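You operate a simulated robot arm through the tools that you are given. There is no shell and no other tool.

Carry out the task below with a simulated robot arm. There is one attempt and no reset: what you move stays moved.

JOB
Stand both banded short ducts in their green rings and plug them.
Fine: each duct gets the ring and the plug that bear its number; the collars on the shelf stay.

Only the result counts: the job must be done as asked and must still hold three seconds after the hand-in. Knocking over, shifting, dropping, spilling or breaking anything else fails it.

ROBOT AND FRAMES
A 5-joint arm with a two-finger parallel gripper on a trunk, on a base that moves. Base frame: it is fixed to the floor where the robot stands at the start and does not move with it; the origin is under the middle of the robot, x ahead of it, y to its left, z up. Lengths are in m, angles in rad, forces in N, time in s.
It reaches about 1.134 m from its shoulder. Its first joint turns from -2.601 to 2.601 rad. Places, roughly: hole of the size five ring [2.2, -0.2, 0.9]; hole of the size six ring [2.4, -0.3, 0.9]; orange plug [2, 0, 1]; purple-banded collar [2, 0, 0.25]; purple-banded short duct [2, -0.25, 1]; teal plug [1.75, 0.25, 1]; yellow-banded collar [2, 0.25, 0.25]; yellow-banded short duct [2.25, -0.5, 1]. Payload 1.57 kg.
The TCP is the grasp point between the finger pads, 0.03 m short of the fingertips. In the tool frame z runs along the fingers and y along their closing line. The gripper opens to 0.11 m. The fingers are 0.024 m wide and 0.012 m thick; the gripper's body (0.048 by 0.112 m) begins 0.078 m behind the TCP.
Orientation is told as [roll, pitch, yaw] about the base's x, y, z axes, in that order, counted from this pose: with the fingers straight down and closing along the base's y, the tool's x points along the base's -x, its y along +y and its z along -z.

CONTROLS
- The arm moves only by the tool apply_moves. Its argument "commands" is a list of rows, each a list of 7 numbers: the shift along the tool's x, y, z in cm, then the turn, a rotation vector about the tool's x, y, z in rad, then the finger opening in cm, from 0 to 11. In form: [[dx, dy, dz, rx, ry, rz, claw], ...]. A call has 1 to 20 rows; each row shifts and turns the commanded pose from where the row before left it, along the tool's axes as they then stand. Each row takes 0.2 s and may step no farther than 0.05 m and 0.15 rad from the row before; otherwise, or with a gripper value out of range, the whole call is refused. Where a pose cannot be reached the arm comes as near as it can. A force on the tool above 40 N (or 10 N above the force at the start of the call, whichever is more), or a blocked arm, ends the call early, and 0.2 s more pass. The fingers move at their own pace (about 0.072 m/s each) and stop on an object; they squeeze with about 43 N. The grip force told is the motor's: it shows also when the fingers shut on nothing. Time passes only in rows, and 0.2 s behind the last, so rows that do not move let the fingers close. The reply holds the time, the measured pose of the TCP, the force on the tool along the base axes, the opening and the grip force, in the units named above and with some noise, with the torque about the TCP (base axes, N m) and any sound that the robot's microphone picked up.
- Cameras (640 x 400 px; columns grow to the right, rows downward): "scene" is now at [0.0179, 0.1869, 1.8744]; the picture's right is [-0.08, -1.00, 0.00], its down [-0.67, 0.05, -0.74] and it looks along [0.74, -0.06, -0.67] (base axes); focal length 259 px, centre (320, 200). "wrist" rides on the gripper at [0.07, 0.016, -0.141] in the tool frame; the picture's right is [-0.23, 0.97, 0.00], its down [-0.86, -0.20, -0.48] and it looks along [-0.47, -0.11, 0.88] (tool axes); focal length 222 px, centre (320, 200). There is no depth. A picture from a camera that has moved, and an enlarged one, comes with that camera's place and axes in the base frame and with its lens. The place of the scene camera against the robot may be out by one fixed shift of up to 0.025 m in any direction.
- camera(camera): a new picture of that camera. No time passes.
- move_column(by): slides the trunk up (or, below 0, down) by that many m; the arm and the scene camera ride with it, the base frame stays. It gives what a move gives, with no picture.
- drive_base(legs): drives the robot by 1 to 6 legs, each [ahead, turn to the left] in m and rad, along the robot's own axes; the way and the turn of a leg run together, so that a leg with both is an arc; at most 1.5 m and 3.142 rad a leg. The arm and the cameras ride along, it lands a little off, and it stops where it bumps. It gives what a move gives.
- head_to(pan, tilt): turns the head with the scene camera to pan (to the left, within 2.705 rad either way) and tilt (down, from -0.506 to 1.204), counted from straight ahead of the robot. It gives what a move gives.
- inspect(camera, box): a new picture of the part [left, top, right, bottom] of that camera's present view, enlarged. No time passes.
- sign_off(): hands the job in; it is judged then, once.

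Nothing tells you exact positions but the pictures and the camera data. Unless the task says otherwise, let go and move clear before handing in.

The tools are called after "Call:" as name(argument=value, ...) on one line, values as JSON. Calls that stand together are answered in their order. apply_moves: Moves the arm, as the interface text tells. Its arguments: {"type":"object","properties":{"commands":{"type":"array","items":{"type":"array","items":{"type":"number"}}}},"required":["commands"]} The other tools are called the same way: move_column (by) moves the trunk up or down; drive_base (legs) drives the base; head_to (pan, tilt) turns the head that bears the scene camera; camera (camera) takes a picture; inspect (camera, box) takes an enlarged picture of a part of a camera's view; sign_off () hands the job in.

At the start:

```text
clock: 0.0
tool_pos: [0.6502, -0.1745, 1.1418]
tool_rot: [0.002, 0.0, -0.024]
contact_force: [0.0, 0.6, 0.7]
ft_torque: [-0.01, 0.0, 0.0]
width: 0.1097
gripper_force: 0.0
trunk travel left (down, up): [-0.876, 0.094]
robot x, y, heading: [-0.0035, 0.0155, 0.002]
head pan, tilt (commanded): [-0.082, 0.733]
```

scene: 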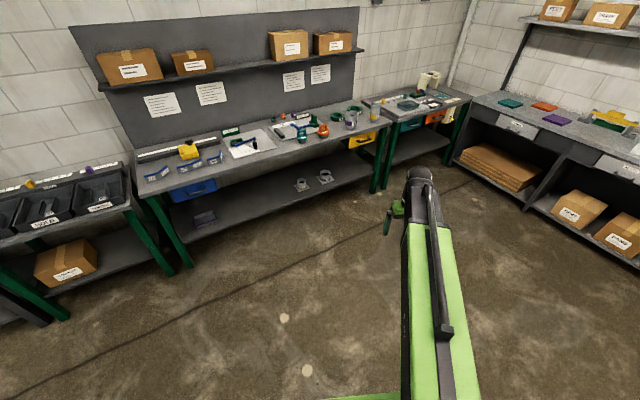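
wrist: 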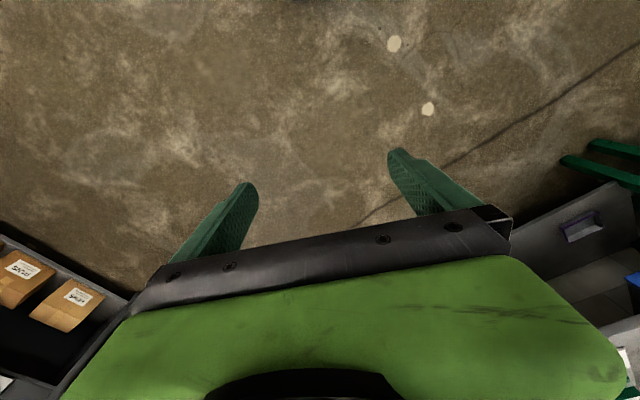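

I see a long workbench ahead with plugs, rings and ducts on its right half, and collars on the lower shelf. I'll take enlarged views before moving.

Call:
inspect(camera="scene", box=[220, 90, 400, 200])

Call:
inspect(camera="scene", box=[280, 90, 400, 165])

Call:
inspect(camera="scene", box=[360, 70, 480, 145])

```text
3.56 times, centred on (310, 145) of scene
camera zoom: at [0.0179, 0.1869, 1.8744], right [-0.08, -1.0, 0.0], down [-0.67, 0.05, -0.74], along [0.74, -0.06, -0.67], focal length 920 px, centre (356, 396)
```

zoom: 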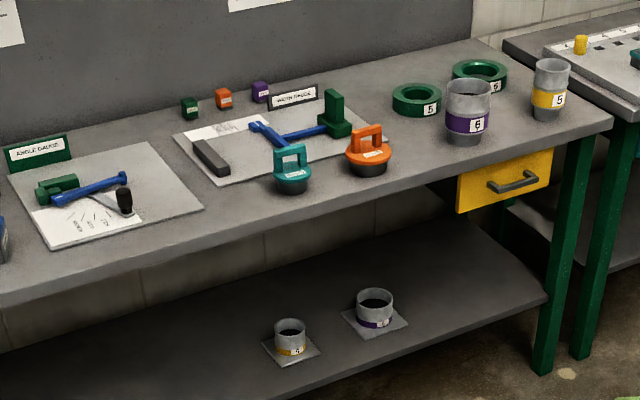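

```text
5.33 times, centred on (340, 128) of scene
camera zoom: at [0.0179, 0.1869, 1.8744], right [-0.08, -1.0, 0.0], down [-0.67, 0.05, -0.74], along [0.74, -0.06, -0.67], focal length 1380 px, centre (213, 587)
```

zoom: 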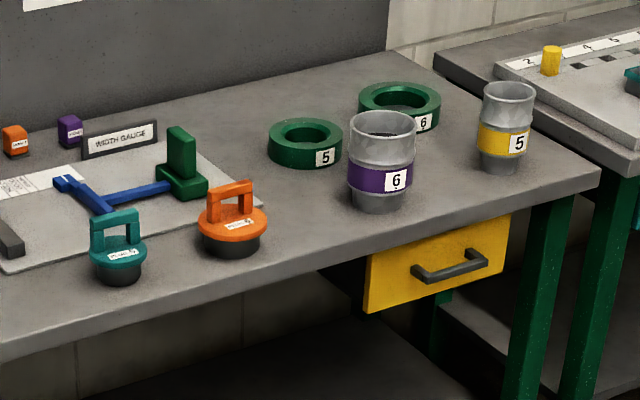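

```text
5.33 times, centred on (420, 108) of scene
camera zoom: at [0.0179, 0.1869, 1.8744], right [-0.08, -1.0, 0.0], down [-0.67, 0.05, -0.74], along [0.74, -0.06, -0.67], focal length 1380 px, centre (-213, 693)
```

zoom: 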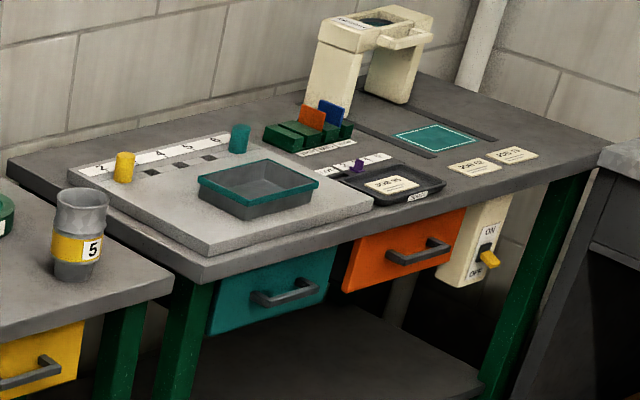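

Two plugs (teal, orange), rings 5 and 6, and the purple "6" and yellow "5" ducts stand along a bench that is turned about 0.46 rad to me. I'll drive to a spot square to the bench but still well back from it, and look again.

Call:
drive_base(legs=[[0, -0.662], [1.247, 0], [0, 1.12]])

Call:
head_to(pan=0.0, tilt=0.75)

Call:
camera(camera="scene")

```text
clock: 10.9
tool_pos: [1.6571, -0.6554, 1.1425]
tool_rot: [-0.001, 0.003, 0.409]
contact_force: [0.8, -0.4, 0.5]
ft_torque: [0.0, 0.04, 0.0]
width: 0.1099
gripper_force: 0.0
trunk travel left (down, up): [-0.876, 0.094]
robot x, y, heading: [0.9699, -0.7316, 0.426]
head pan, tilt (commanded): [-0.082, 0.733]
```

```text
clock: 11.5
tool_pos: [1.6567, -0.6574, 1.1421]
tool_rot: [0.0, 0.0, 0.411]
contact_force: [-0.6, -1.6, -0.3]
ft_torque: [0.0, 0.02, -0.02]
width: 0.11
gripper_force: 0.1
trunk travel left (down, up): [-0.876, 0.094]
robot x, y, heading: [0.9717, -0.7282, 0.423]
head pan, tilt (commanded): [0.0, 0.75]
```

```text
taken
camera scene: at [0.9176, -0.5546, 1.8729], right [0.41, -0.91, 0.0], down [-0.62, -0.28, -0.73], along [0.67, 0.3, -0.68], focal length 259 px, centre (320, 200)
```

scene: 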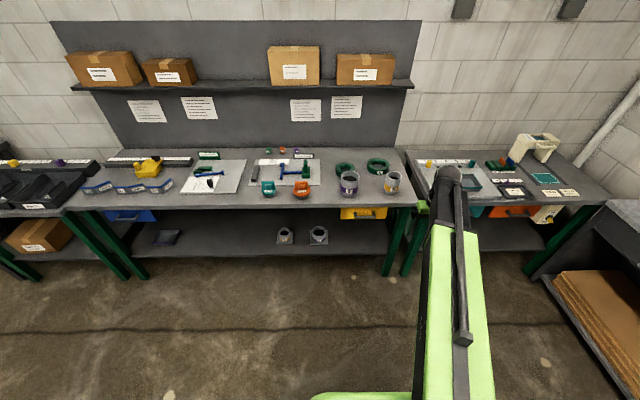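

The bench is now square in view, with the arm on my right side. I'll read the labels on the plugs, rings and ducts.

Call:
inspect(camera="scene", box=[245, 140, 325, 205])

Call:
inspect(camera="scene", box=[320, 145, 420, 210])

Call:
inspect(camera="scene", box=[265, 220, 345, 250])

Call:
inspect(camera="scene", box=[280, 85, 380, 130])

```text
6.15 times, centred on (285, 172) of scene
camera zoom: at [0.9176, -0.5546, 1.8729], right [0.41, -0.91, 0.0], down [-0.62, -0.28, -0.73], along [0.67, 0.3, -0.68], focal length 1593 px, centre (535, 369)
```

zoom: 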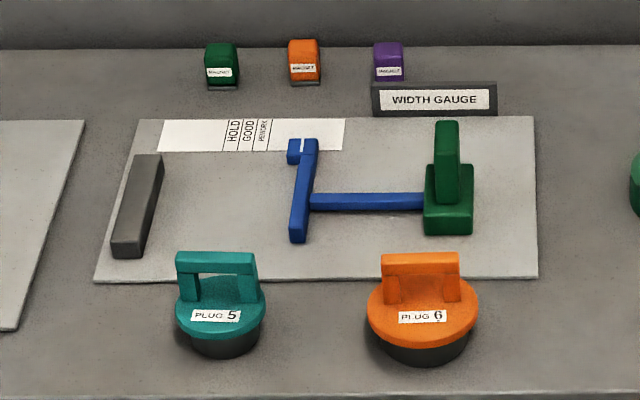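

```text
6.15 times, centred on (370, 178) of scene
camera zoom: at [0.9176, -0.5546, 1.8729], right [0.41, -0.91, 0.0], down [-0.62, -0.28, -0.73], along [0.67, 0.3, -0.68], focal length 1593 px, centre (12, 338)
```

zoom: 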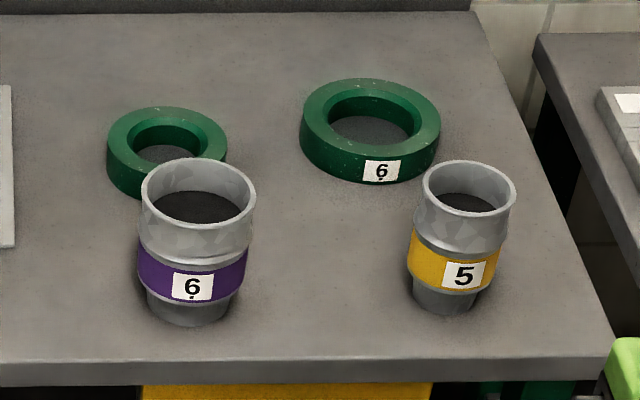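

```text
8.00 times, centred on (305, 235) of scene
camera zoom: at [0.9176, -0.5546, 1.8729], right [0.41, -0.91, 0.0], down [-0.62, -0.28, -0.73], along [0.67, 0.3, -0.68], focal length 2071 px, centre (440, -80)
```

zoom: 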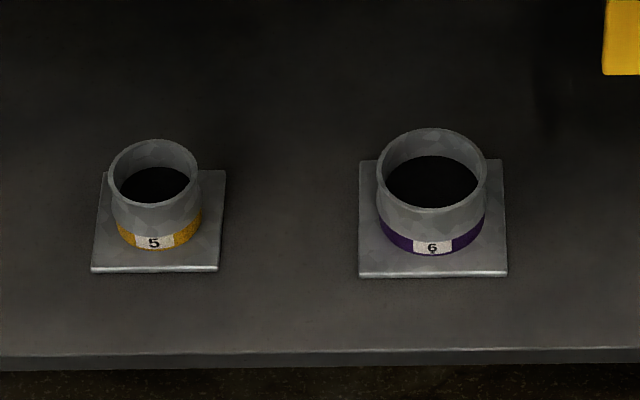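

```text
6.40 times, centred on (330, 108) of scene
camera zoom: at [0.9176, -0.5546, 1.8729], right [0.41, -0.91, 0.0], down [-0.62, -0.28, -0.73], along [0.67, 0.3, -0.68], focal length 1657 px, centre (256, 792)
```

zoom: 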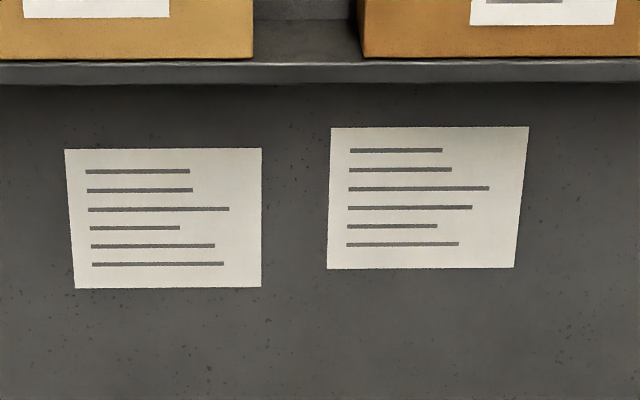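

Labels are clear: teal is plug 5, orange is plug 6, the yellow duct is 5 and the purple duct is 6. I'll look down at my own base to see how far it sticks out before I drive closer.

Call:
head_to(pan=0.0, tilt=1.2)

Call:
camera(camera="scene")

Call:
camera(camera="wrist")

```text
clock: 12.4
tool_pos: [1.6565, -0.656, 1.1421]
tool_rot: [0.001, 0.0, 0.41]
contact_force: [0.7, 0.1, -0.7]
ft_torque: [-0.01, 0.0, -0.01]
width: 0.1101
gripper_force: 0.0
trunk travel left (down, up): [-0.876, 0.094]
robot x, y, heading: [0.9696, -0.7276, 0.422]
head pan, tilt (commanded): [0.0, 1.201]
```

```text
taken
camera scene: at [0.8933, -0.5655, 1.8412], right [0.41, -0.91, 0.0], down [-0.85, -0.38, -0.36], along [0.33, 0.15, -0.93], focal length 259 px, centre (320, 200)
```

scene: 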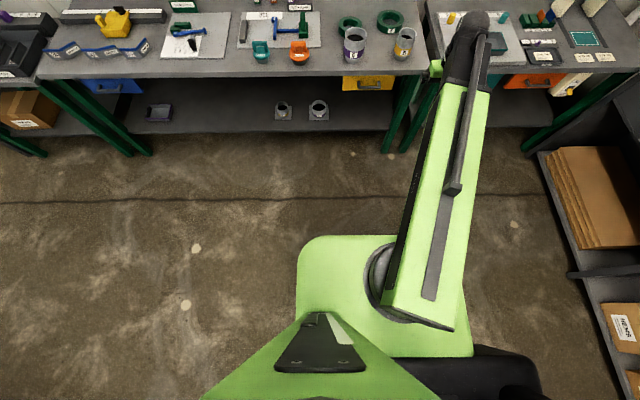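

```text
taken
camera wrist: at [1.586, -0.6695, 1.284], right [-0.18, 0.98, 0.0], down [0.86, 0.16, 0.48], along [0.47, 0.09, -0.88], focal length 222 px, centre (320, 200)
```

wrist: 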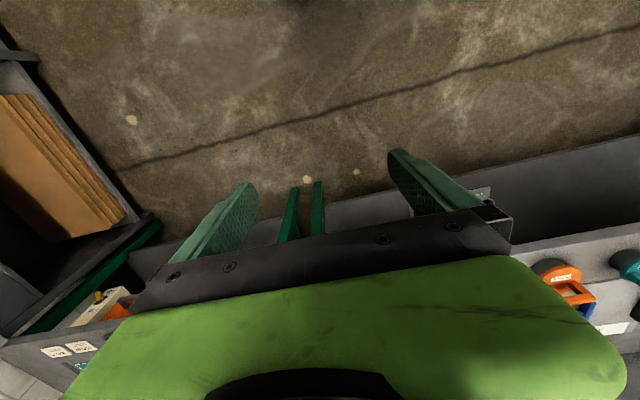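

The base stays hidden behind the trunk carriage, so its front is at most about 0.37 m ahead of centre, and the bench edge is 1.06 m ahead. I'll drive forward in two steps with a slight shift left; the fingertips clear the duct tops by about 13 cm.

Call:
drive_base(legs=[[0, 0.165], [0.45, 0], [0, -0.155]])

Call:
camera(camera="scene")

```text
clock: 16.5
tool_pos: [2.037, -0.407, 1.1423]
tool_rot: [0.001, -0.001, 0.412]
contact_force: [0.3, -0.2, 0.1]
ft_torque: [0.0, 0.01, -0.01]
width: 0.1101
gripper_force: 0.1
trunk travel left (down, up): [-0.876, 0.094]
robot x, y, heading: [1.3557, -0.4858, 0.43]
head pan, tilt (commanded): [0.0, 1.201]
```

```text
taken
camera scene: at [1.2751, -0.3232, 1.8413], right [0.42, -0.91, 0.0], down [-0.85, -0.39, -0.36], along [0.33, 0.15, -0.93], focal length 259 px, centre (320, 200)
```

scene: 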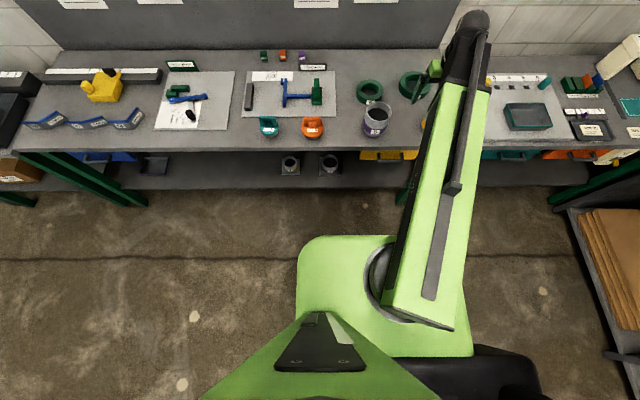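

The bench edge is now about 0.63 m ahead of the robot centre. I'll go another 0.13 m straight ahead, then check.

Call:
drive_base(legs=[[0.13, 0]])

Call:
head_to(pan=0.0, tilt=1.0)

Call:
camera(camera="scene")

Call:
camera(camera="wrist")

```text
clock: 17.8
tool_pos: [2.1587, -0.3502, 1.1426]
tool_rot: [-0.001, 0.002, 0.41]
contact_force: [0.0, -0.1, -0.2]
ft_torque: [-0.05, 0.08, 0.03]
width: 0.1099
gripper_force: 0.0
trunk travel left (down, up): [-0.876, 0.094]
robot x, y, heading: [1.4726, -0.4278, 0.436]
head pan, tilt (commanded): [0.0, 1.201]
```

```text
clock: 18.5
tool_pos: [2.1566, -0.3501, 1.1429]
tool_rot: [0.001, -0.002, 0.411]
contact_force: [-0.5, 0.2, -0.5]
ft_torque: [-0.01, -0.01, -0.03]
width: 0.1099
gripper_force: 0.0
trunk travel left (down, up): [-0.876, 0.094]
robot x, y, heading: [1.4737, -0.4307, 0.431]
head pan, tilt (commanded): [0.0, 1.0]
```

```text
taken
camera scene: at [1.4075, -0.2612, 1.8538], right [0.42, -0.91, 0.0], down [-0.76, -0.35, -0.54], along [0.49, 0.23, -0.84], focal length 259 px, centre (320, 200)
```

scene: 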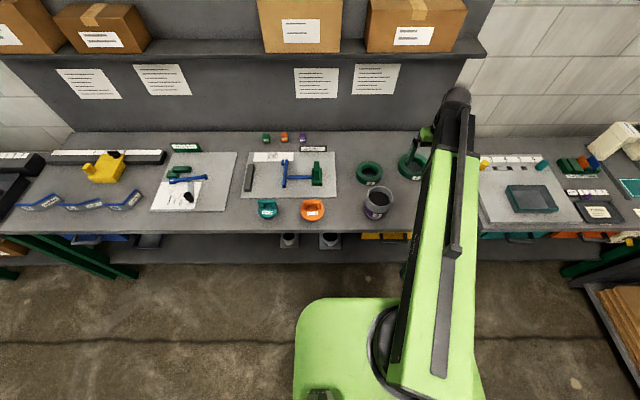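

```text
taken
camera wrist: at [2.0861, -0.363, 1.284], right [-0.18, 0.98, 0.0], down [0.86, 0.16, 0.48], along [0.47, 0.09, -0.88], focal length 222 px, centre (320, 200)
```

wrist: 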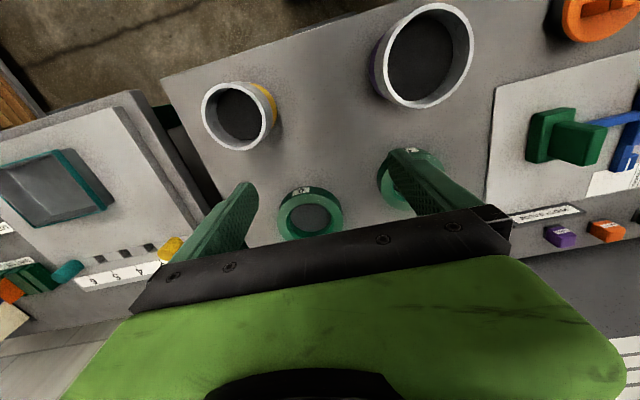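

From the wrist camera I now see both ducts, ring 6, and ring 5 behind a finger. I'll zoom in to measure rims, holes and heights.

Call:
inspect(camera="wrist", box=[180, 60, 310, 170])

Call:
inspect(camera="wrist", box=[350, 0, 500, 120])

Call:
inspect(camera="wrist", box=[240, 130, 480, 270])

Call:
inspect(camera="scene", box=[250, 150, 410, 240])

```text
3.64 times, centred on (245, 115) of wrist
camera zoom: at [2.0861, -0.363, 1.284], right [-0.18, 0.98, 0.0], down [0.86, 0.16, 0.48], along [0.47, 0.09, -0.88], focal length 808 px, centre (593, 509)
```

zoom: 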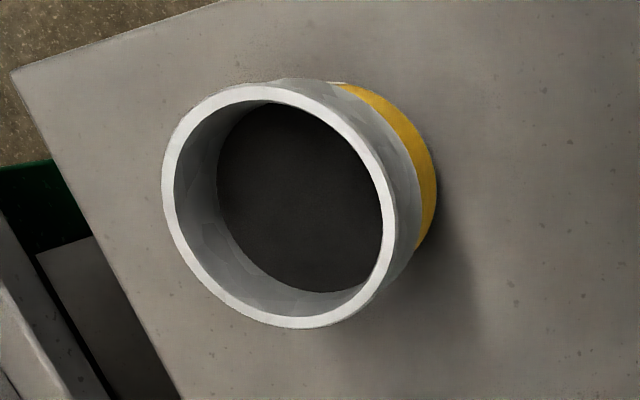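

```text
3.33 times, centred on (425, 60) of wrist
camera zoom: at [2.0861, -0.363, 1.284], right [-0.18, 0.98, 0.0], down [0.86, 0.16, 0.48], along [0.47, 0.09, -0.88], focal length 740 px, centre (-30, 667)
```

zoom: 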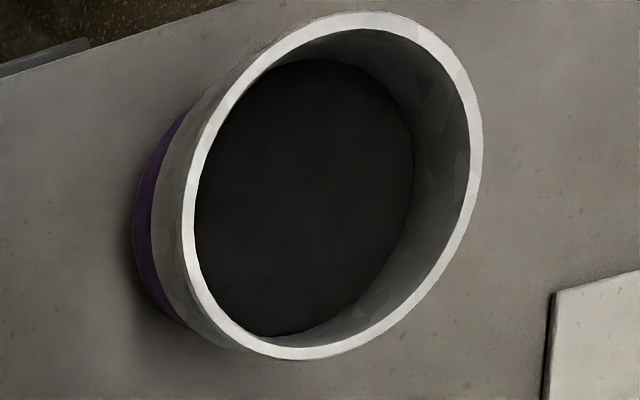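

```text
2.67 times, centred on (360, 200) of wrist
camera zoom: at [2.0861, -0.363, 1.284], right [-0.18, 0.98, 0.0], down [0.86, 0.16, 0.48], along [0.47, 0.09, -0.88], focal length 592 px, centre (213, 200)
```

zoom: 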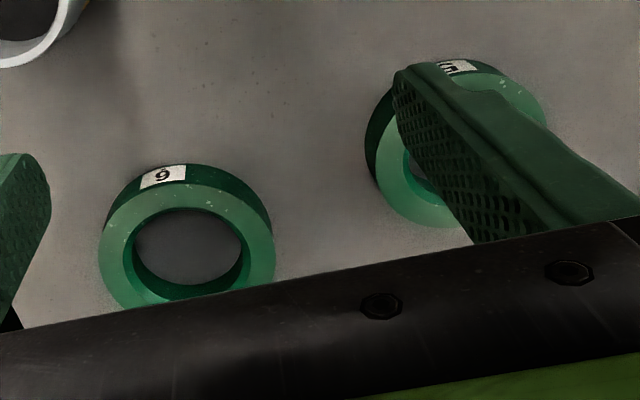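

```text
4.00 times, centred on (330, 195) of scene
camera zoom: at [1.4075, -0.2612, 1.8538], right [0.42, -0.91, 0.0], down [-0.76, -0.35, -0.54], along [0.49, 0.23, -0.84], focal length 1035 px, centre (280, 220)
```

zoom: 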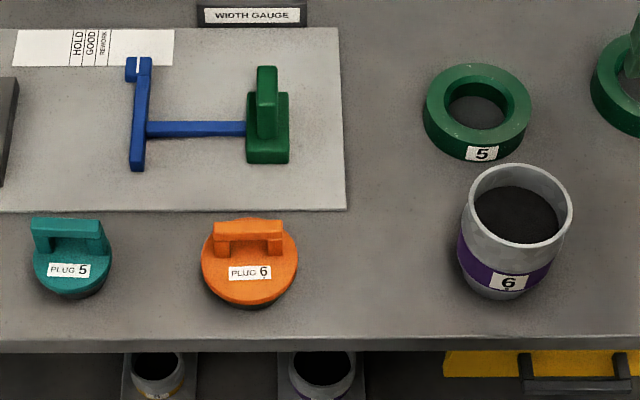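

Measured so far: yellow duct at about (2.15, -0.465) with a rim about 0.083 m across, purple duct at about (2.04, -0.245) with a rim about 0.102 m across, table near z 0.845. Next I'll move the open gripper above the yellow duct at a safe height and look again.

Call:
apply_moves(commands=[[1.7, -3.4, 0, 0, 0, 0, 11], [1.7, -3.4, 0, 0, 0, 0, 11], [1.7, -3.5, 0, 0, 0, 0, 11], [0, 0, 0, 0, 0, 0, 11]])

Call:
camera(camera="wrist")

Call:
inspect(camera="wrist", box=[240, 100, 420, 220])

Call:
camera(camera="scene")

```text
clock: 19.5
tool_pos: [2.1511, -0.4651, 1.1422]
tool_rot: [0.0, -0.001, 0.412]
contact_force: [0.4, -0.6, 0.3]
ft_torque: [0.0, 0.0, -0.04]
width: 0.11
gripper_force: 0.0
trunk travel left (down, up): [-0.876, 0.094]
robot x, y, heading: [1.4721, -0.427, 0.433]
head pan, tilt (commanded): [0.0, 1.0]
```

```text
taken
camera wrist: at [2.0806, -0.4781, 1.284], right [-0.18, 0.98, 0.0], down [0.86, 0.16, 0.48], along [0.47, 0.09, -0.88], focal length 222 px, centre (320, 200)
```

wrist: 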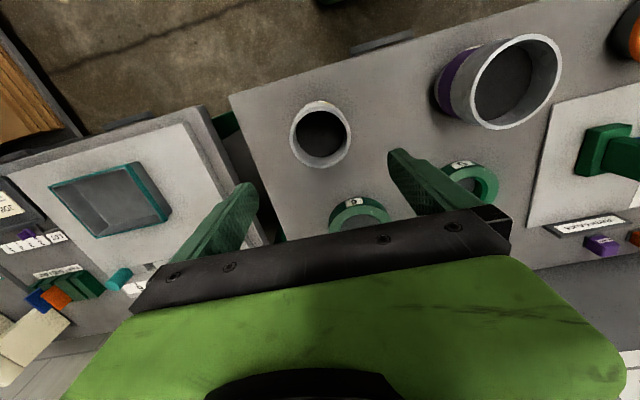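

```text
3.33 times, centred on (330, 160) of wrist
camera zoom: at [2.0806, -0.4781, 1.284], right [-0.18, 0.98, 0.0], down [0.86, 0.16, 0.48], along [0.47, 0.09, -0.88], focal length 740 px, centre (287, 333)
```

zoom: 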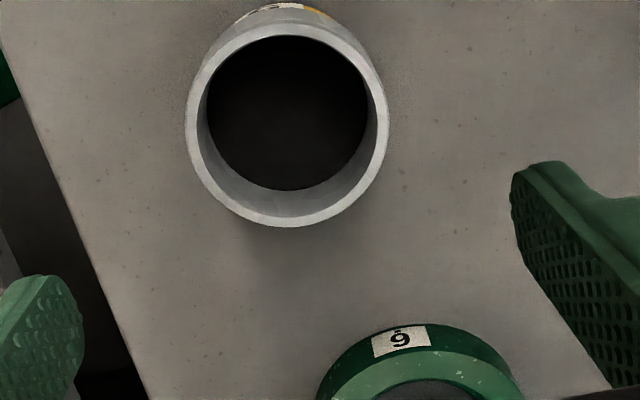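

```text
taken
camera scene: at [1.4075, -0.2608, 1.8538], right [0.42, -0.91, 0.0], down [-0.76, -0.35, -0.54], along [0.49, 0.23, -0.84], focal length 259 px, centre (320, 200)
```

scene: 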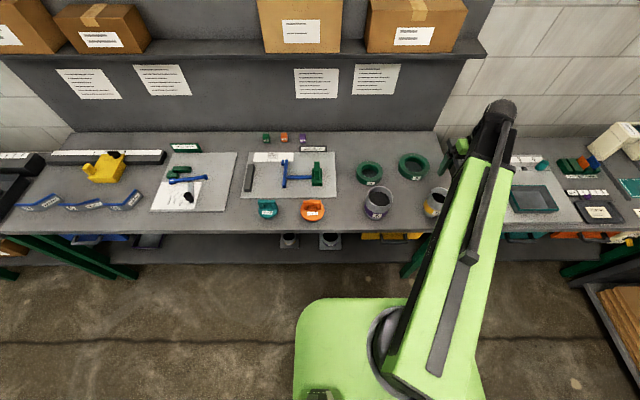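

The gripper sits directly over the yellow duct; the two wrist views put its rim at z about 0.979 and centred to about 1 mm. I'll descend around it and close.

Call:
apply_moves(commands=[[0, 0, 4.6, 0, 0, 0, 11], [0, 0, 4.6, 0, 0, 0, 11], [0, 0, 4.6, 0, 0, 0, 11], [0, 0, 4.6, 0, 0, 0, 11], [0, 0, 0, 0, 0, 0, 11]])

Call:
camera(camera="wrist")

```text
clock: 20.7
tool_pos: [2.1521, -0.4654, 1.1426]
tool_rot: [-0.002, 0.002, 0.41]
contact_force: [-0.5, -0.5, 0.0]
ft_torque: [0.01, 0.0, -0.01]
width: 0.1099
gripper_force: 0.1
out of reach, approached as far as the arm can: row 1, 2, 3, 4
trunk travel left (down, up): [-0.876, 0.094]
robot x, y, heading: [1.4717, -0.4296, 0.434]
head pan, tilt (commanded): [0.0, 1.0]
```

```text
taken
camera wrist: at [2.0805, -0.4782, 1.284], right [-0.18, 0.98, 0.0], down [0.86, 0.16, 0.48], along [0.47, 0.09, -0.88], focal length 222 px, centre (320, 200)
```

wrist: 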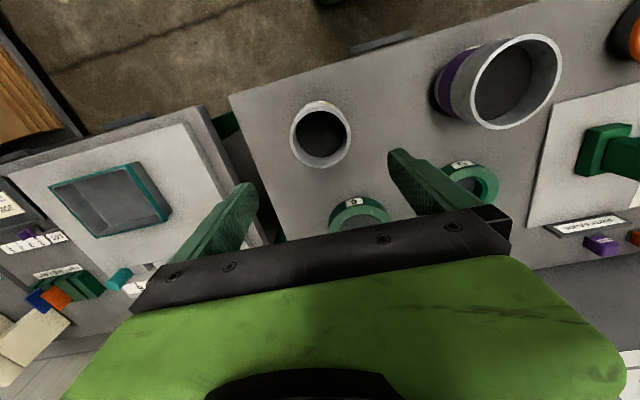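

The arm can't go lower here with the tool vertical, so I should lower with the trunk. First I'll make a small upward test to see where the commanded pose stands.

Call:
apply_moves(commands=[[0, 0, -2, 0, 0, 0, 11]])

```text
clock: 21.1
tool_pos: [2.151, -0.4653, 1.1427]
tool_rot: [0.0, 0.0, 0.41]
contact_force: [-0.2, -1.0, 0.3]
ft_torque: [-0.04, -0.03, -0.03]
width: 0.1101
gripper_force: 0.0
out of reach, approached as far as the arm can: row 1
trunk travel left (down, up): [-0.876, 0.094]
robot x, y, heading: [1.472, -0.4283, 0.433]
head pan, tilt (commanded): [0.0, 1.0]
```

Call:
apply_moves(commands=[[0, 0, -5, 0, 0, 0, 11], [0, 0, -5, 0, 0, 0, 11], [0, 0, -5, 0, 0, 0, 11], [0, 0, -1.4, 0, 0, 0, 11], [0, 0, 0, 0, 0, 0, 11]])

```text
clock: 22.3
tool_pos: [2.1514, -0.4651, 1.1435]
tool_rot: [0.0, 0.001, 0.411]
contact_force: [-0.6, 0.3, 0.2]
ft_torque: [-0.03, -0.02, -0.01]
width: 0.1098
gripper_force: 0.0
out of reach, approached as far as the arm can: row 1, 2, 3, 4
trunk travel left (down, up): [-0.876, 0.094]
robot x, y, heading: [1.474, -0.4294, 0.438]
head pan, tilt (commanded): [0.0, 1.0]
```

The arm itself seems to move only in the horizontal plane, with height coming from the trunk. I'll lower the trunk by 0.10 m and check.

Call:
move_column(by=-0.1)

Call:
camera(camera="wrist")

Call:
camera(camera="scene")

```text
clock: 23.7
tool_pos: [2.1517, -0.465, 1.0434]
tool_rot: [0.001, 0.0, 0.409]
contact_force: [0.0, -0.3, -1.2]
ft_torque: [0.0, 0.02, -0.01]
width: 0.1098
gripper_force: 0.1
trunk travel left (down, up): [-0.776, 0.194]
robot x, y, heading: [1.4704, -0.4287, 0.431]
head pan, tilt (commanded): [0.0, 1.0]
```

```text
taken
camera wrist: at [2.0805, -0.4782, 1.1841], right [-0.18, 0.98, 0.0], down [0.86, 0.16, 0.48], along [0.47, 0.09, -0.88], focal length 222 px, centre (320, 200)
```

wrist: 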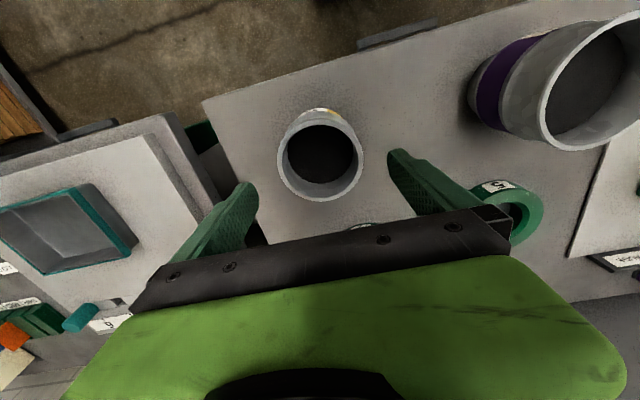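

```text
taken
camera scene: at [1.4074, -0.2613, 1.7538], right [0.42, -0.91, 0.0], down [-0.76, -0.35, -0.54], along [0.49, 0.23, -0.84], focal length 259 px, centre (320, 200)
```

scene: 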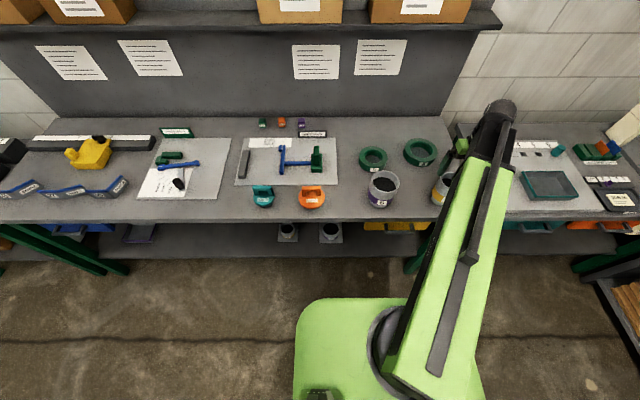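

Call:
inspect(camera="wrist", box=[240, 90, 420, 220])

```text
3.08 times, centred on (330, 155) of wrist
camera zoom: at [2.0805, -0.4782, 1.1841], right [-0.18, 0.98, 0.0], down [0.86, 0.16, 0.48], along [0.47, 0.09, -0.88], focal length 684 px, centre (289, 338)
```

zoom: 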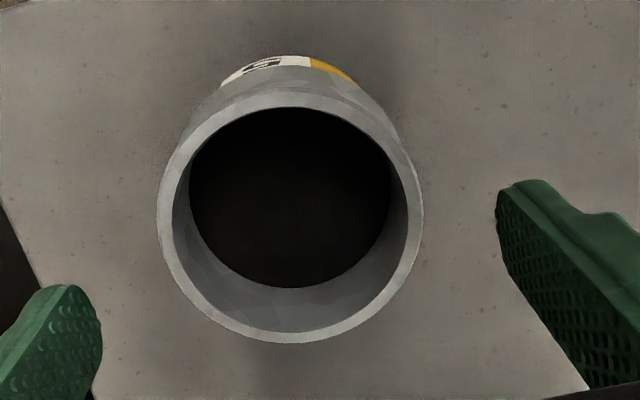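

Centred within about 1 mm. I'll lower the trunk 0.088 m so the pads take the upper wall, then close.

Call:
move_column(by=-0.088)

Call:
camera(camera="wrist")

```text
clock: 24.9
tool_pos: [2.1514, -0.4651, 0.9546]
tool_rot: [0.0, 0.001, 0.409]
contact_force: [0.3, 0.0, -0.8]
ft_torque: [0.02, 0.01, -0.03]
width: 0.1099
gripper_force: 0.2
trunk travel left (down, up): [-0.688, 0.282]
robot x, y, heading: [1.4728, -0.4285, 0.435]
head pan, tilt (commanded): [0.0, 1.0]
```

```text
taken
camera wrist: at [2.0805, -0.4782, 1.0961], right [-0.18, 0.98, 0.0], down [0.86, 0.16, 0.48], along [0.47, 0.09, -0.88], focal length 222 px, centre (320, 200)
```

wrist: 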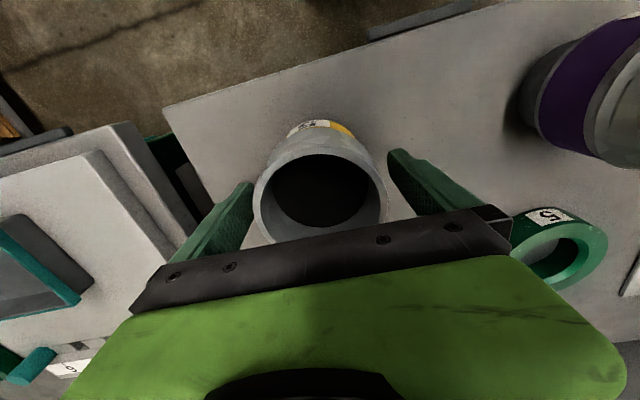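

The duct is between the fingers. Closing now.

Call:
apply_moves(commands=[[0, 0, 0, 0, 0, 0, 6], [0, 0, 0, 0, 0, 0, 6], [0, 0, 0, 0, 0, 0, 6], [0, 0, 0, 0, 0, 0, 6]])

Call:
camera(camera="wrist")

```text
clock: 25.9
tool_pos: [2.1516, -0.465, 0.9543]
tool_rot: [-0.001, -0.001, 0.41]
contact_force: [0.7, 0.3, 0.7]
ft_torque: [-0.01, 0.01, -0.04]
width: 0.0789
gripper_force: 43.0
trunk travel left (down, up): [-0.688, 0.282]
robot x, y, heading: [1.4724, -0.4278, 0.431]
head pan, tilt (commanded): [0.0, 1.0]
```

```text
taken
camera wrist: at [2.0805, -0.4782, 1.0961], right [-0.18, 0.98, 0.0], down [0.86, 0.16, 0.48], along [0.47, 0.09, -0.88], focal length 222 px, centre (320, 200)
```

wrist: 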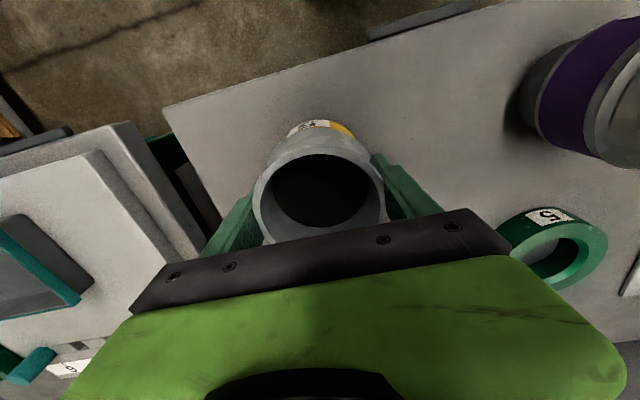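

Gripped at 0.079 m. I'll lift by 0.16 m, which clears the purple duct's rim, and check.

Call:
move_column(by=0.16)

Call:
camera(camera="wrist")

Call:
inspect(camera="wrist", box=[220, 90, 420, 260])

Call:
inspect(camera="scene", box=[340, 130, 480, 220])

```text
clock: 27.7
tool_pos: [2.1516, -0.4647, 1.1155]
tool_rot: [0.001, 0.0, 0.411]
contact_force: [0.2, 0.4, -1.8]
ft_torque: [0.0, 0.01, -0.01]
width: 0.0789
gripper_force: 43.2
trunk travel left (down, up): [-0.848, 0.122]
robot x, y, heading: [1.4713, -0.4285, 0.432]
head pan, tilt (commanded): [0.0, 1.0]
```

```text
taken
camera wrist: at [2.0807, -0.4782, 1.2559], right [-0.18, 0.98, 0.0], down [0.86, 0.16, 0.48], along [0.47, 0.09, -0.88], focal length 222 px, centre (320, 200)
```

wrist: 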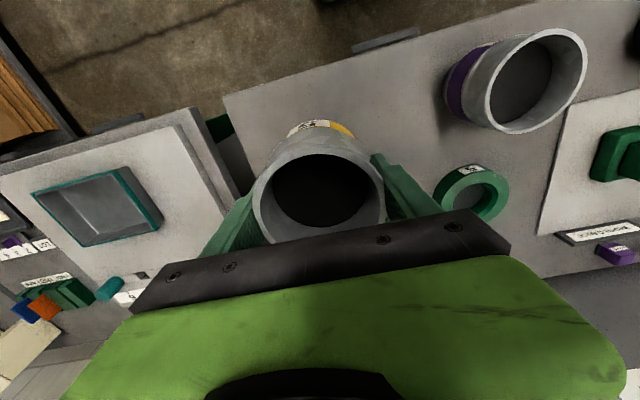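

```text
2.35 times, centred on (320, 175) of wrist
camera zoom: at [2.0807, -0.4782, 1.2559], right [-0.18, 0.98, 0.0], down [0.86, 0.16, 0.48], along [0.47, 0.09, -0.88], focal length 523 px, centre (320, 259)
```

zoom: 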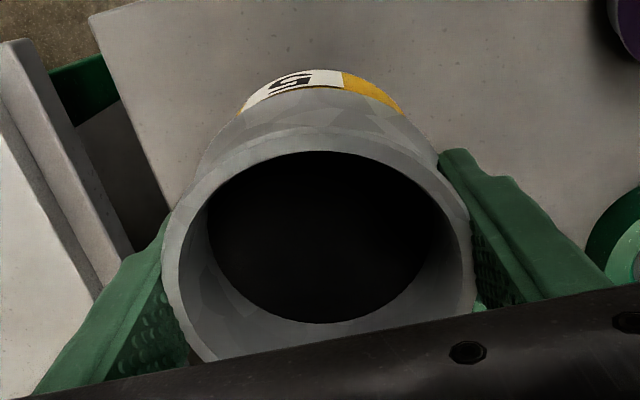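

```text
4.44 times, centred on (410, 175) of scene
camera zoom: at [1.4077, -0.2613, 1.8258], right [0.42, -0.91, 0.0], down [-0.76, -0.35, -0.54], along [0.49, 0.23, -0.84], focal length 1150 px, centre (-80, 311)
```

zoom: 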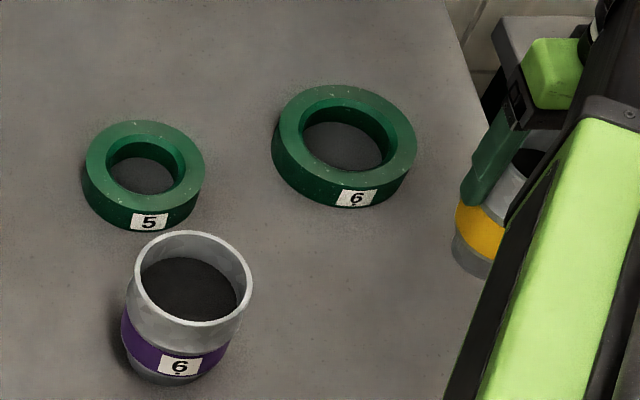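

The yellow duct is held upright. Ring 5 is visible to the wrist camera beside the finger, so I'll zoom in and measure it.

Call:
inspect(camera="wrist", box=[420, 145, 540, 225])

Call:
inspect(camera="scene", box=[350, 145, 430, 195])

```text
5.00 times, centred on (480, 185) of wrist
camera zoom: at [2.0807, -0.4782, 1.2559], right [-0.18, 0.98, 0.0], down [0.86, 0.16, 0.48], along [0.47, 0.09, -0.88], focal length 1111 px, centre (-480, 275)
```

zoom: 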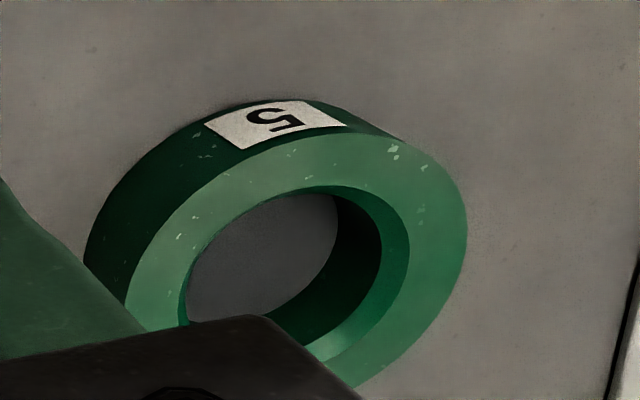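

```text
8.00 times, centred on (390, 170) of scene
camera zoom: at [1.4077, -0.2613, 1.8258], right [0.42, -0.91, 0.0], down [-0.76, -0.35, -0.54], along [0.49, 0.23, -0.84], focal length 2071 px, centre (-240, 440)
```

zoom: 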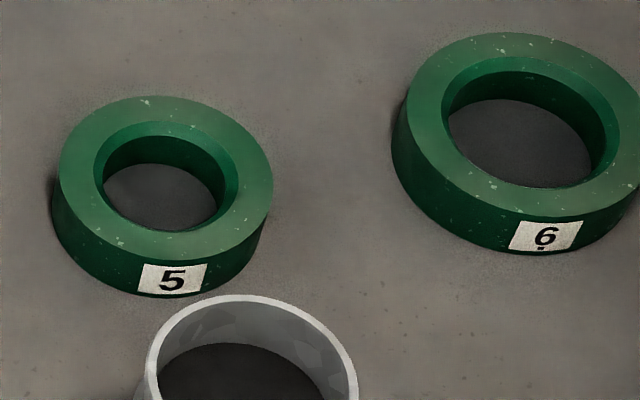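

I'll carry the duct forward and left, staying high, to a spot where ring 5 is in clear view beside the gripper.

Call:
apply_moves(commands=[[-3.83, 2.0, 0, 0, 0, 0, 6], [-3.83, 2.0, 0, 0, 0, 0, 6], [-3.83, 2.0, 0, 0, 0, 0, 6], [-3.83, 2.0, 0, 0, 0, 0, 6], [0, 0, 0, 0, 0, 0, 6]])

Call:
camera(camera="wrist")

Call:
inspect(camera="wrist", box=[390, 70, 510, 150])

```text
clock: 28.9
tool_pos: [2.261, -0.3317, 1.1139]
tool_rot: [-0.002, 0.001, 0.411]
contact_force: [-0.2, 0.6, -1.6]
ft_torque: [0.03, 0.01, -0.02]
width: 0.079
gripper_force: 43.2
trunk travel left (down, up): [-0.848, 0.122]
robot x, y, heading: [1.4718, -0.428, 0.43]
head pan, tilt (commanded): [0.0, 1.0]
```

```text
taken
camera wrist: at [2.1897, -0.3448, 1.2561], right [-0.18, 0.98, 0.0], down [0.86, 0.16, 0.48], along [0.47, 0.09, -0.88], focal length 222 px, centre (320, 200)
```

wrist: 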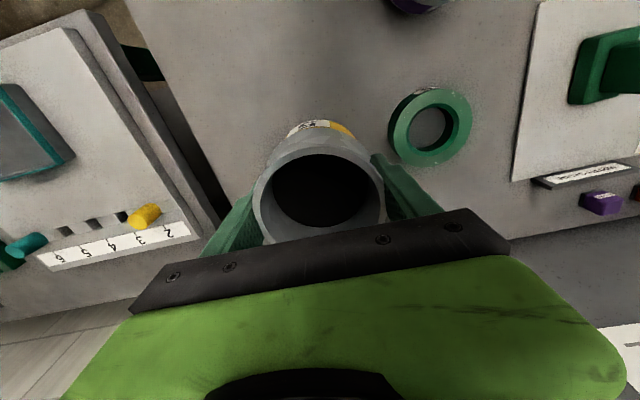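

```text
5.00 times, centred on (450, 110) of wrist
camera zoom: at [2.1897, -0.3448, 1.2561], right [-0.18, 0.98, 0.0], down [0.86, 0.16, 0.48], along [0.47, 0.09, -0.88], focal length 1111 px, centre (-330, 650)
```

zoom: 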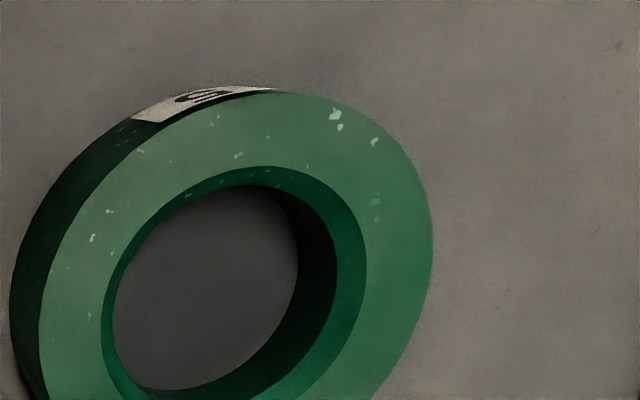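

Call:
inspect(camera="wrist", box=[376, 76, 488, 176])

Call:
inspect(camera="scene", box=[340, 130, 460, 210])

```text
4.00 times, centred on (432, 126) of wrist
camera zoom: at [2.1897, -0.3448, 1.2561], right [-0.18, 0.98, 0.0], down [0.86, 0.16, 0.48], along [0.47, 0.09, -0.88], focal length 888 px, centre (-128, 496)
```

zoom: 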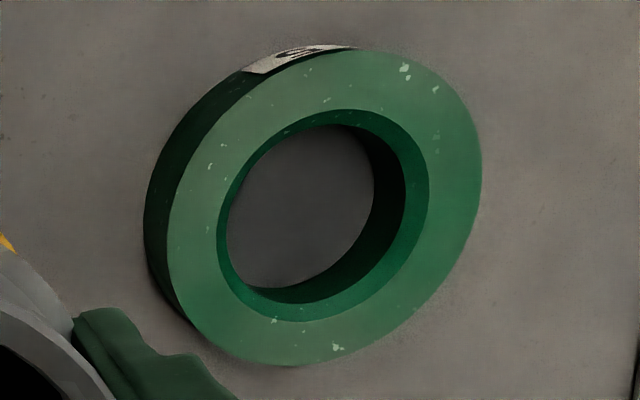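

```text
5.00 times, centred on (400, 170) of scene
camera zoom: at [1.4073, -0.2616, 1.8258], right [0.42, -0.91, 0.0], down [-0.76, -0.35, -0.54], along [0.49, 0.23, -0.84], focal length 1294 px, centre (-80, 350)
```

zoom: 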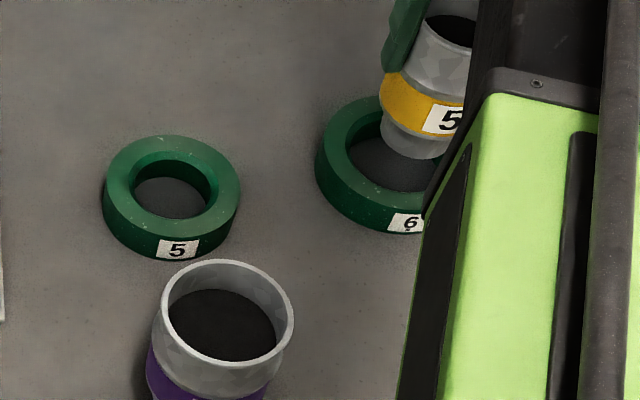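

The ring 5 hole is fully visible. I'll shift sideways 10 cm and take a second view, so I can triangulate the ring's height and centre.

Call:
apply_moves(commands=[[0, -3.4, 0, 0, 0, 0, 6], [0, -3.3, 0, 0, 0, 0, 6], [0, -3.3, 0, 0, 0, 0, 6], [0, 0, 0, 0, 0, 0, 6]])

Call:
camera(camera="wrist")

Call:
inspect(camera="wrist", box=[440, 70, 552, 170])

```text
clock: 29.9
tool_pos: [2.2988, -0.4214, 1.115]
tool_rot: [0.001, 0.001, 0.407]
contact_force: [0.2, 0.1, -2.8]
ft_torque: [-0.02, 0.02, 0.04]
width: 0.0788
gripper_force: 43.2
trunk travel left (down, up): [-0.848, 0.122]
robot x, y, heading: [1.4738, -0.4269, 0.433]
head pan, tilt (commanded): [0.0, 1.0]
```

```text
taken
camera wrist: at [2.2296, -0.4339, 1.2559], right [-0.18, 0.98, 0.0], down [0.86, 0.16, 0.48], along [0.47, 0.09, -0.88], focal length 222 px, centre (320, 200)
```

wrist: 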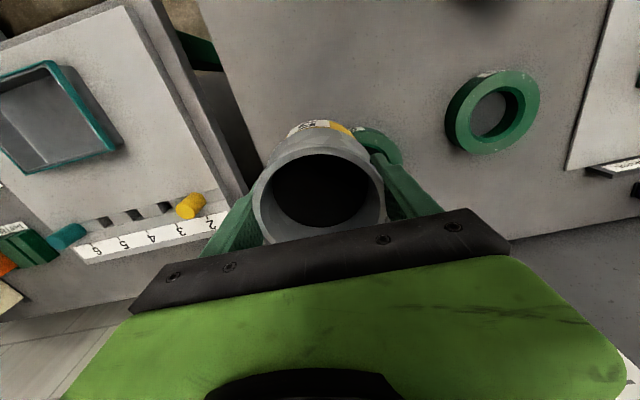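

```text
4.00 times, centred on (496, 120) of wrist
camera zoom: at [2.2296, -0.4339, 1.2559], right [-0.18, 0.98, 0.0], down [0.86, 0.16, 0.48], along [0.47, 0.09, -0.88], focal length 888 px, centre (-384, 520)
```

zoom: 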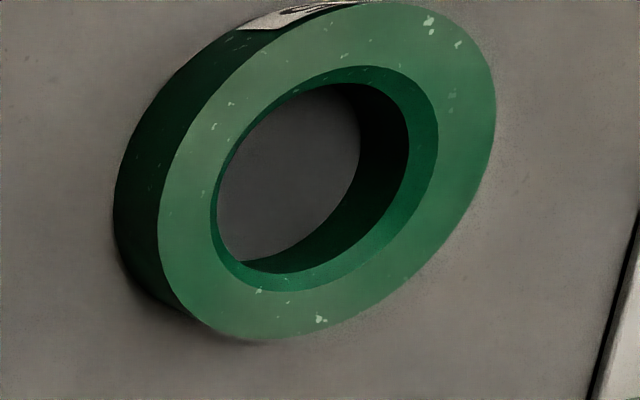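

Triangulated: ring 5's hole is centred at about (2.229, -0.154), its top is at z about 0.888, and the chamfer is about 0.083 m wide. I'll carry the yellow duct there, still high.

Call:
apply_moves(commands=[[-0.59, 3.9, 0, 0, 0, 0, 6], [-0.59, 3.9, 0, 0, 0, 0, 6], [-0.59, 3.9, 0, 0, 0, 0, 6], [-0.59, 3.9, 0, 0, 0, 0, 6], [-0.59, 3.9, 0, 0, 0, 0, 6], [-0.59, 3.9, 0, 0, 0, 0, 6], [-0.58, 3.88, 0, 0, 0, 0, 6], [0, 0, 0, 0, 0, 0, 6], [0, 0, 0, 0, 0, 0, 6]])

Call:
camera(camera="wrist")

Call:
inspect(camera="scene", box=[320, 110, 480, 220])

```text
clock: 31.9
tool_pos: [2.2286, -0.1578, 1.1148]
tool_rot: [0.001, 0.0, 0.41]
contact_force: [0.4, -0.4, -2.1]
ft_torque: [-0.02, 0.01, 0.0]
width: 0.0787
gripper_force: 42.8
trunk travel left (down, up): [-0.848, 0.122]
robot x, y, heading: [1.4743, -0.4281, 0.433]
head pan, tilt (commanded): [0.0, 1.0]
```

```text
taken
camera wrist: at [2.1575, -0.1699, 1.2558], right [-0.18, 0.98, 0.0], down [0.86, 0.16, 0.48], along [0.47, 0.09, -0.88], focal length 222 px, centre (320, 200)
```

wrist: 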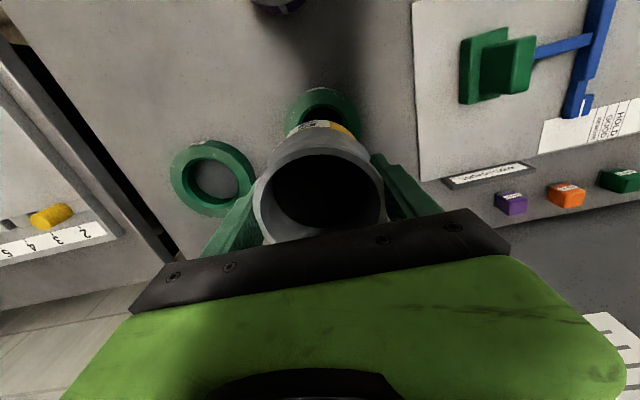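

```text
3.64 times, centred on (400, 165) of scene
camera zoom: at [1.4077, -0.261, 1.8258], right [0.42, -0.91, 0.0], down [-0.76, -0.35, -0.54], along [0.49, 0.23, -0.84], focal length 941 px, centre (29, 327)
```

zoom: 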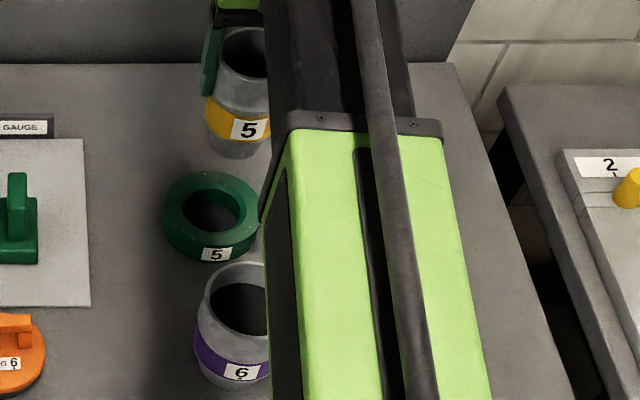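

Call:
inspect(camera="wrist", box=[270, 70, 390, 160])

Call:
inspect(camera="wrist", box=[156, 125, 268, 225])

```text
4.44 times, centred on (330, 115) of wrist
camera zoom: at [2.1575, -0.1699, 1.2558], right [-0.18, 0.98, 0.0], down [0.86, 0.16, 0.48], along [0.47, 0.09, -0.88], focal length 987 px, centre (276, 578)
```

zoom: 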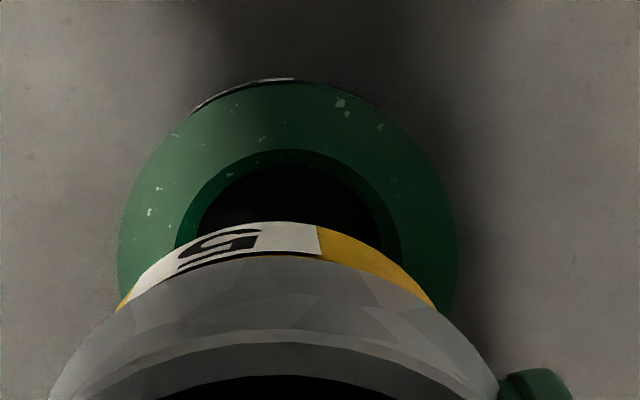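

```text
4.00 times, centred on (212, 175) of wrist
camera zoom: at [2.1575, -0.1699, 1.2558], right [-0.18, 0.98, 0.0], down [0.86, 0.16, 0.48], along [0.47, 0.09, -0.88], focal length 888 px, centre (752, 300)
```

zoom: 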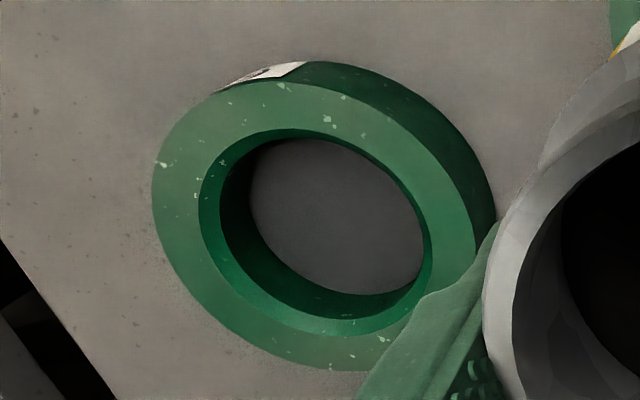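

The refined ring 5 centre is (2.2293, -0.1533), and the held duct is about 3 mm off it. I'll correct that and lower to just above the ring.

Call:
apply_moves(commands=[[-0.24, 0.25, 0, 0, 0, 0, 6], [0, 0, 0, 0, 0, 0, 6]])

Call:
move_column(by=-0.11)

Call:
camera(camera="wrist")

Call:
inspect(camera="wrist", box=[240, 70, 400, 190])

Call:
inspect(camera="scene", box=[340, 110, 420, 190])

```text
clock: 32.5
tool_pos: [2.2307, -0.1545, 1.1136]
tool_rot: [-0.001, 0.0, 0.409]
contact_force: [0.1, 0.2, -2.0]
ft_torque: [0.03, 0.02, 0.0]
width: 0.079
gripper_force: 42.4
trunk travel left (down, up): [-0.848, 0.122]
robot x, y, heading: [1.4745, -0.4307, 0.431]
head pan, tilt (commanded): [0.0, 1.0]
```

```text
clock: 33.9
tool_pos: [2.2299, -0.1544, 1.0037]
tool_rot: [-0.001, 0.0, 0.411]
contact_force: [0.2, 0.0, -2.5]
ft_torque: [-0.02, -0.01, -0.05]
width: 0.0789
gripper_force: 43.0
trunk travel left (down, up): [-0.738, 0.232]
robot x, y, heading: [1.473, -0.4294, 0.429]
head pan, tilt (commanded): [0.0, 1.0]
```

```text
taken
camera wrist: at [2.1591, -0.1672, 1.1459], right [-0.18, 0.98, 0.0], down [0.86, 0.16, 0.48], along [0.47, 0.09, -0.88], focal length 222 px, centre (320, 200)
```

wrist: 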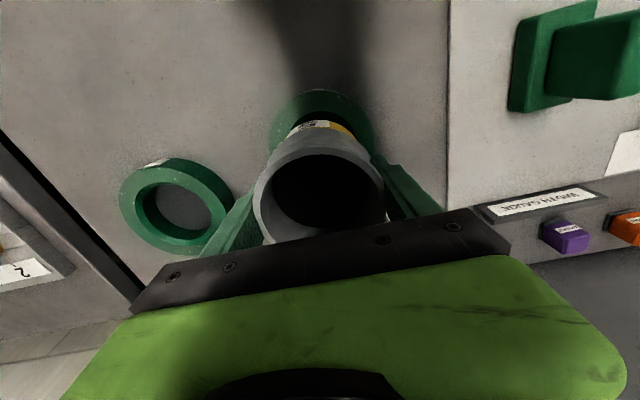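

```text
3.33 times, centred on (320, 130) of wrist
camera zoom: at [2.1591, -0.1672, 1.1459], right [-0.18, 0.98, 0.0], down [0.86, 0.16, 0.48], along [0.47, 0.09, -0.88], focal length 740 px, centre (320, 433)
```

zoom: 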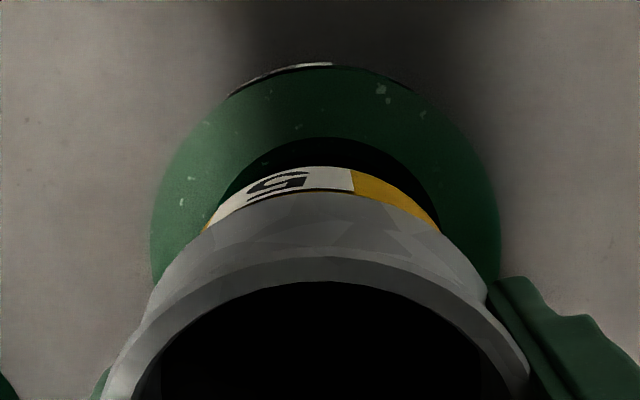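

```text
5.00 times, centred on (380, 150) of scene
camera zoom: at [1.4077, -0.2612, 1.7158], right [0.42, -0.91, 0.0], down [-0.76, -0.35, -0.54], along [0.49, 0.23, -0.84], focal length 1294 px, centre (20, 450)
```

zoom: 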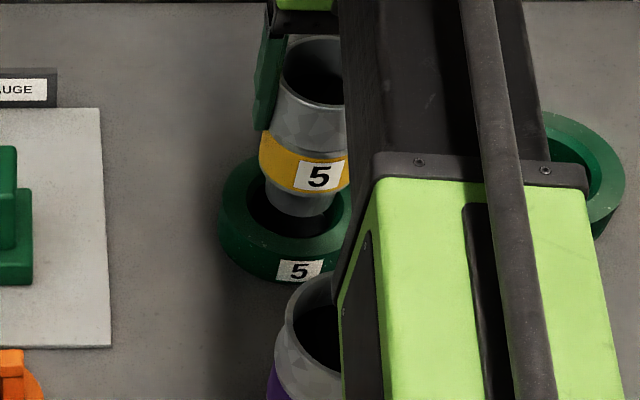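

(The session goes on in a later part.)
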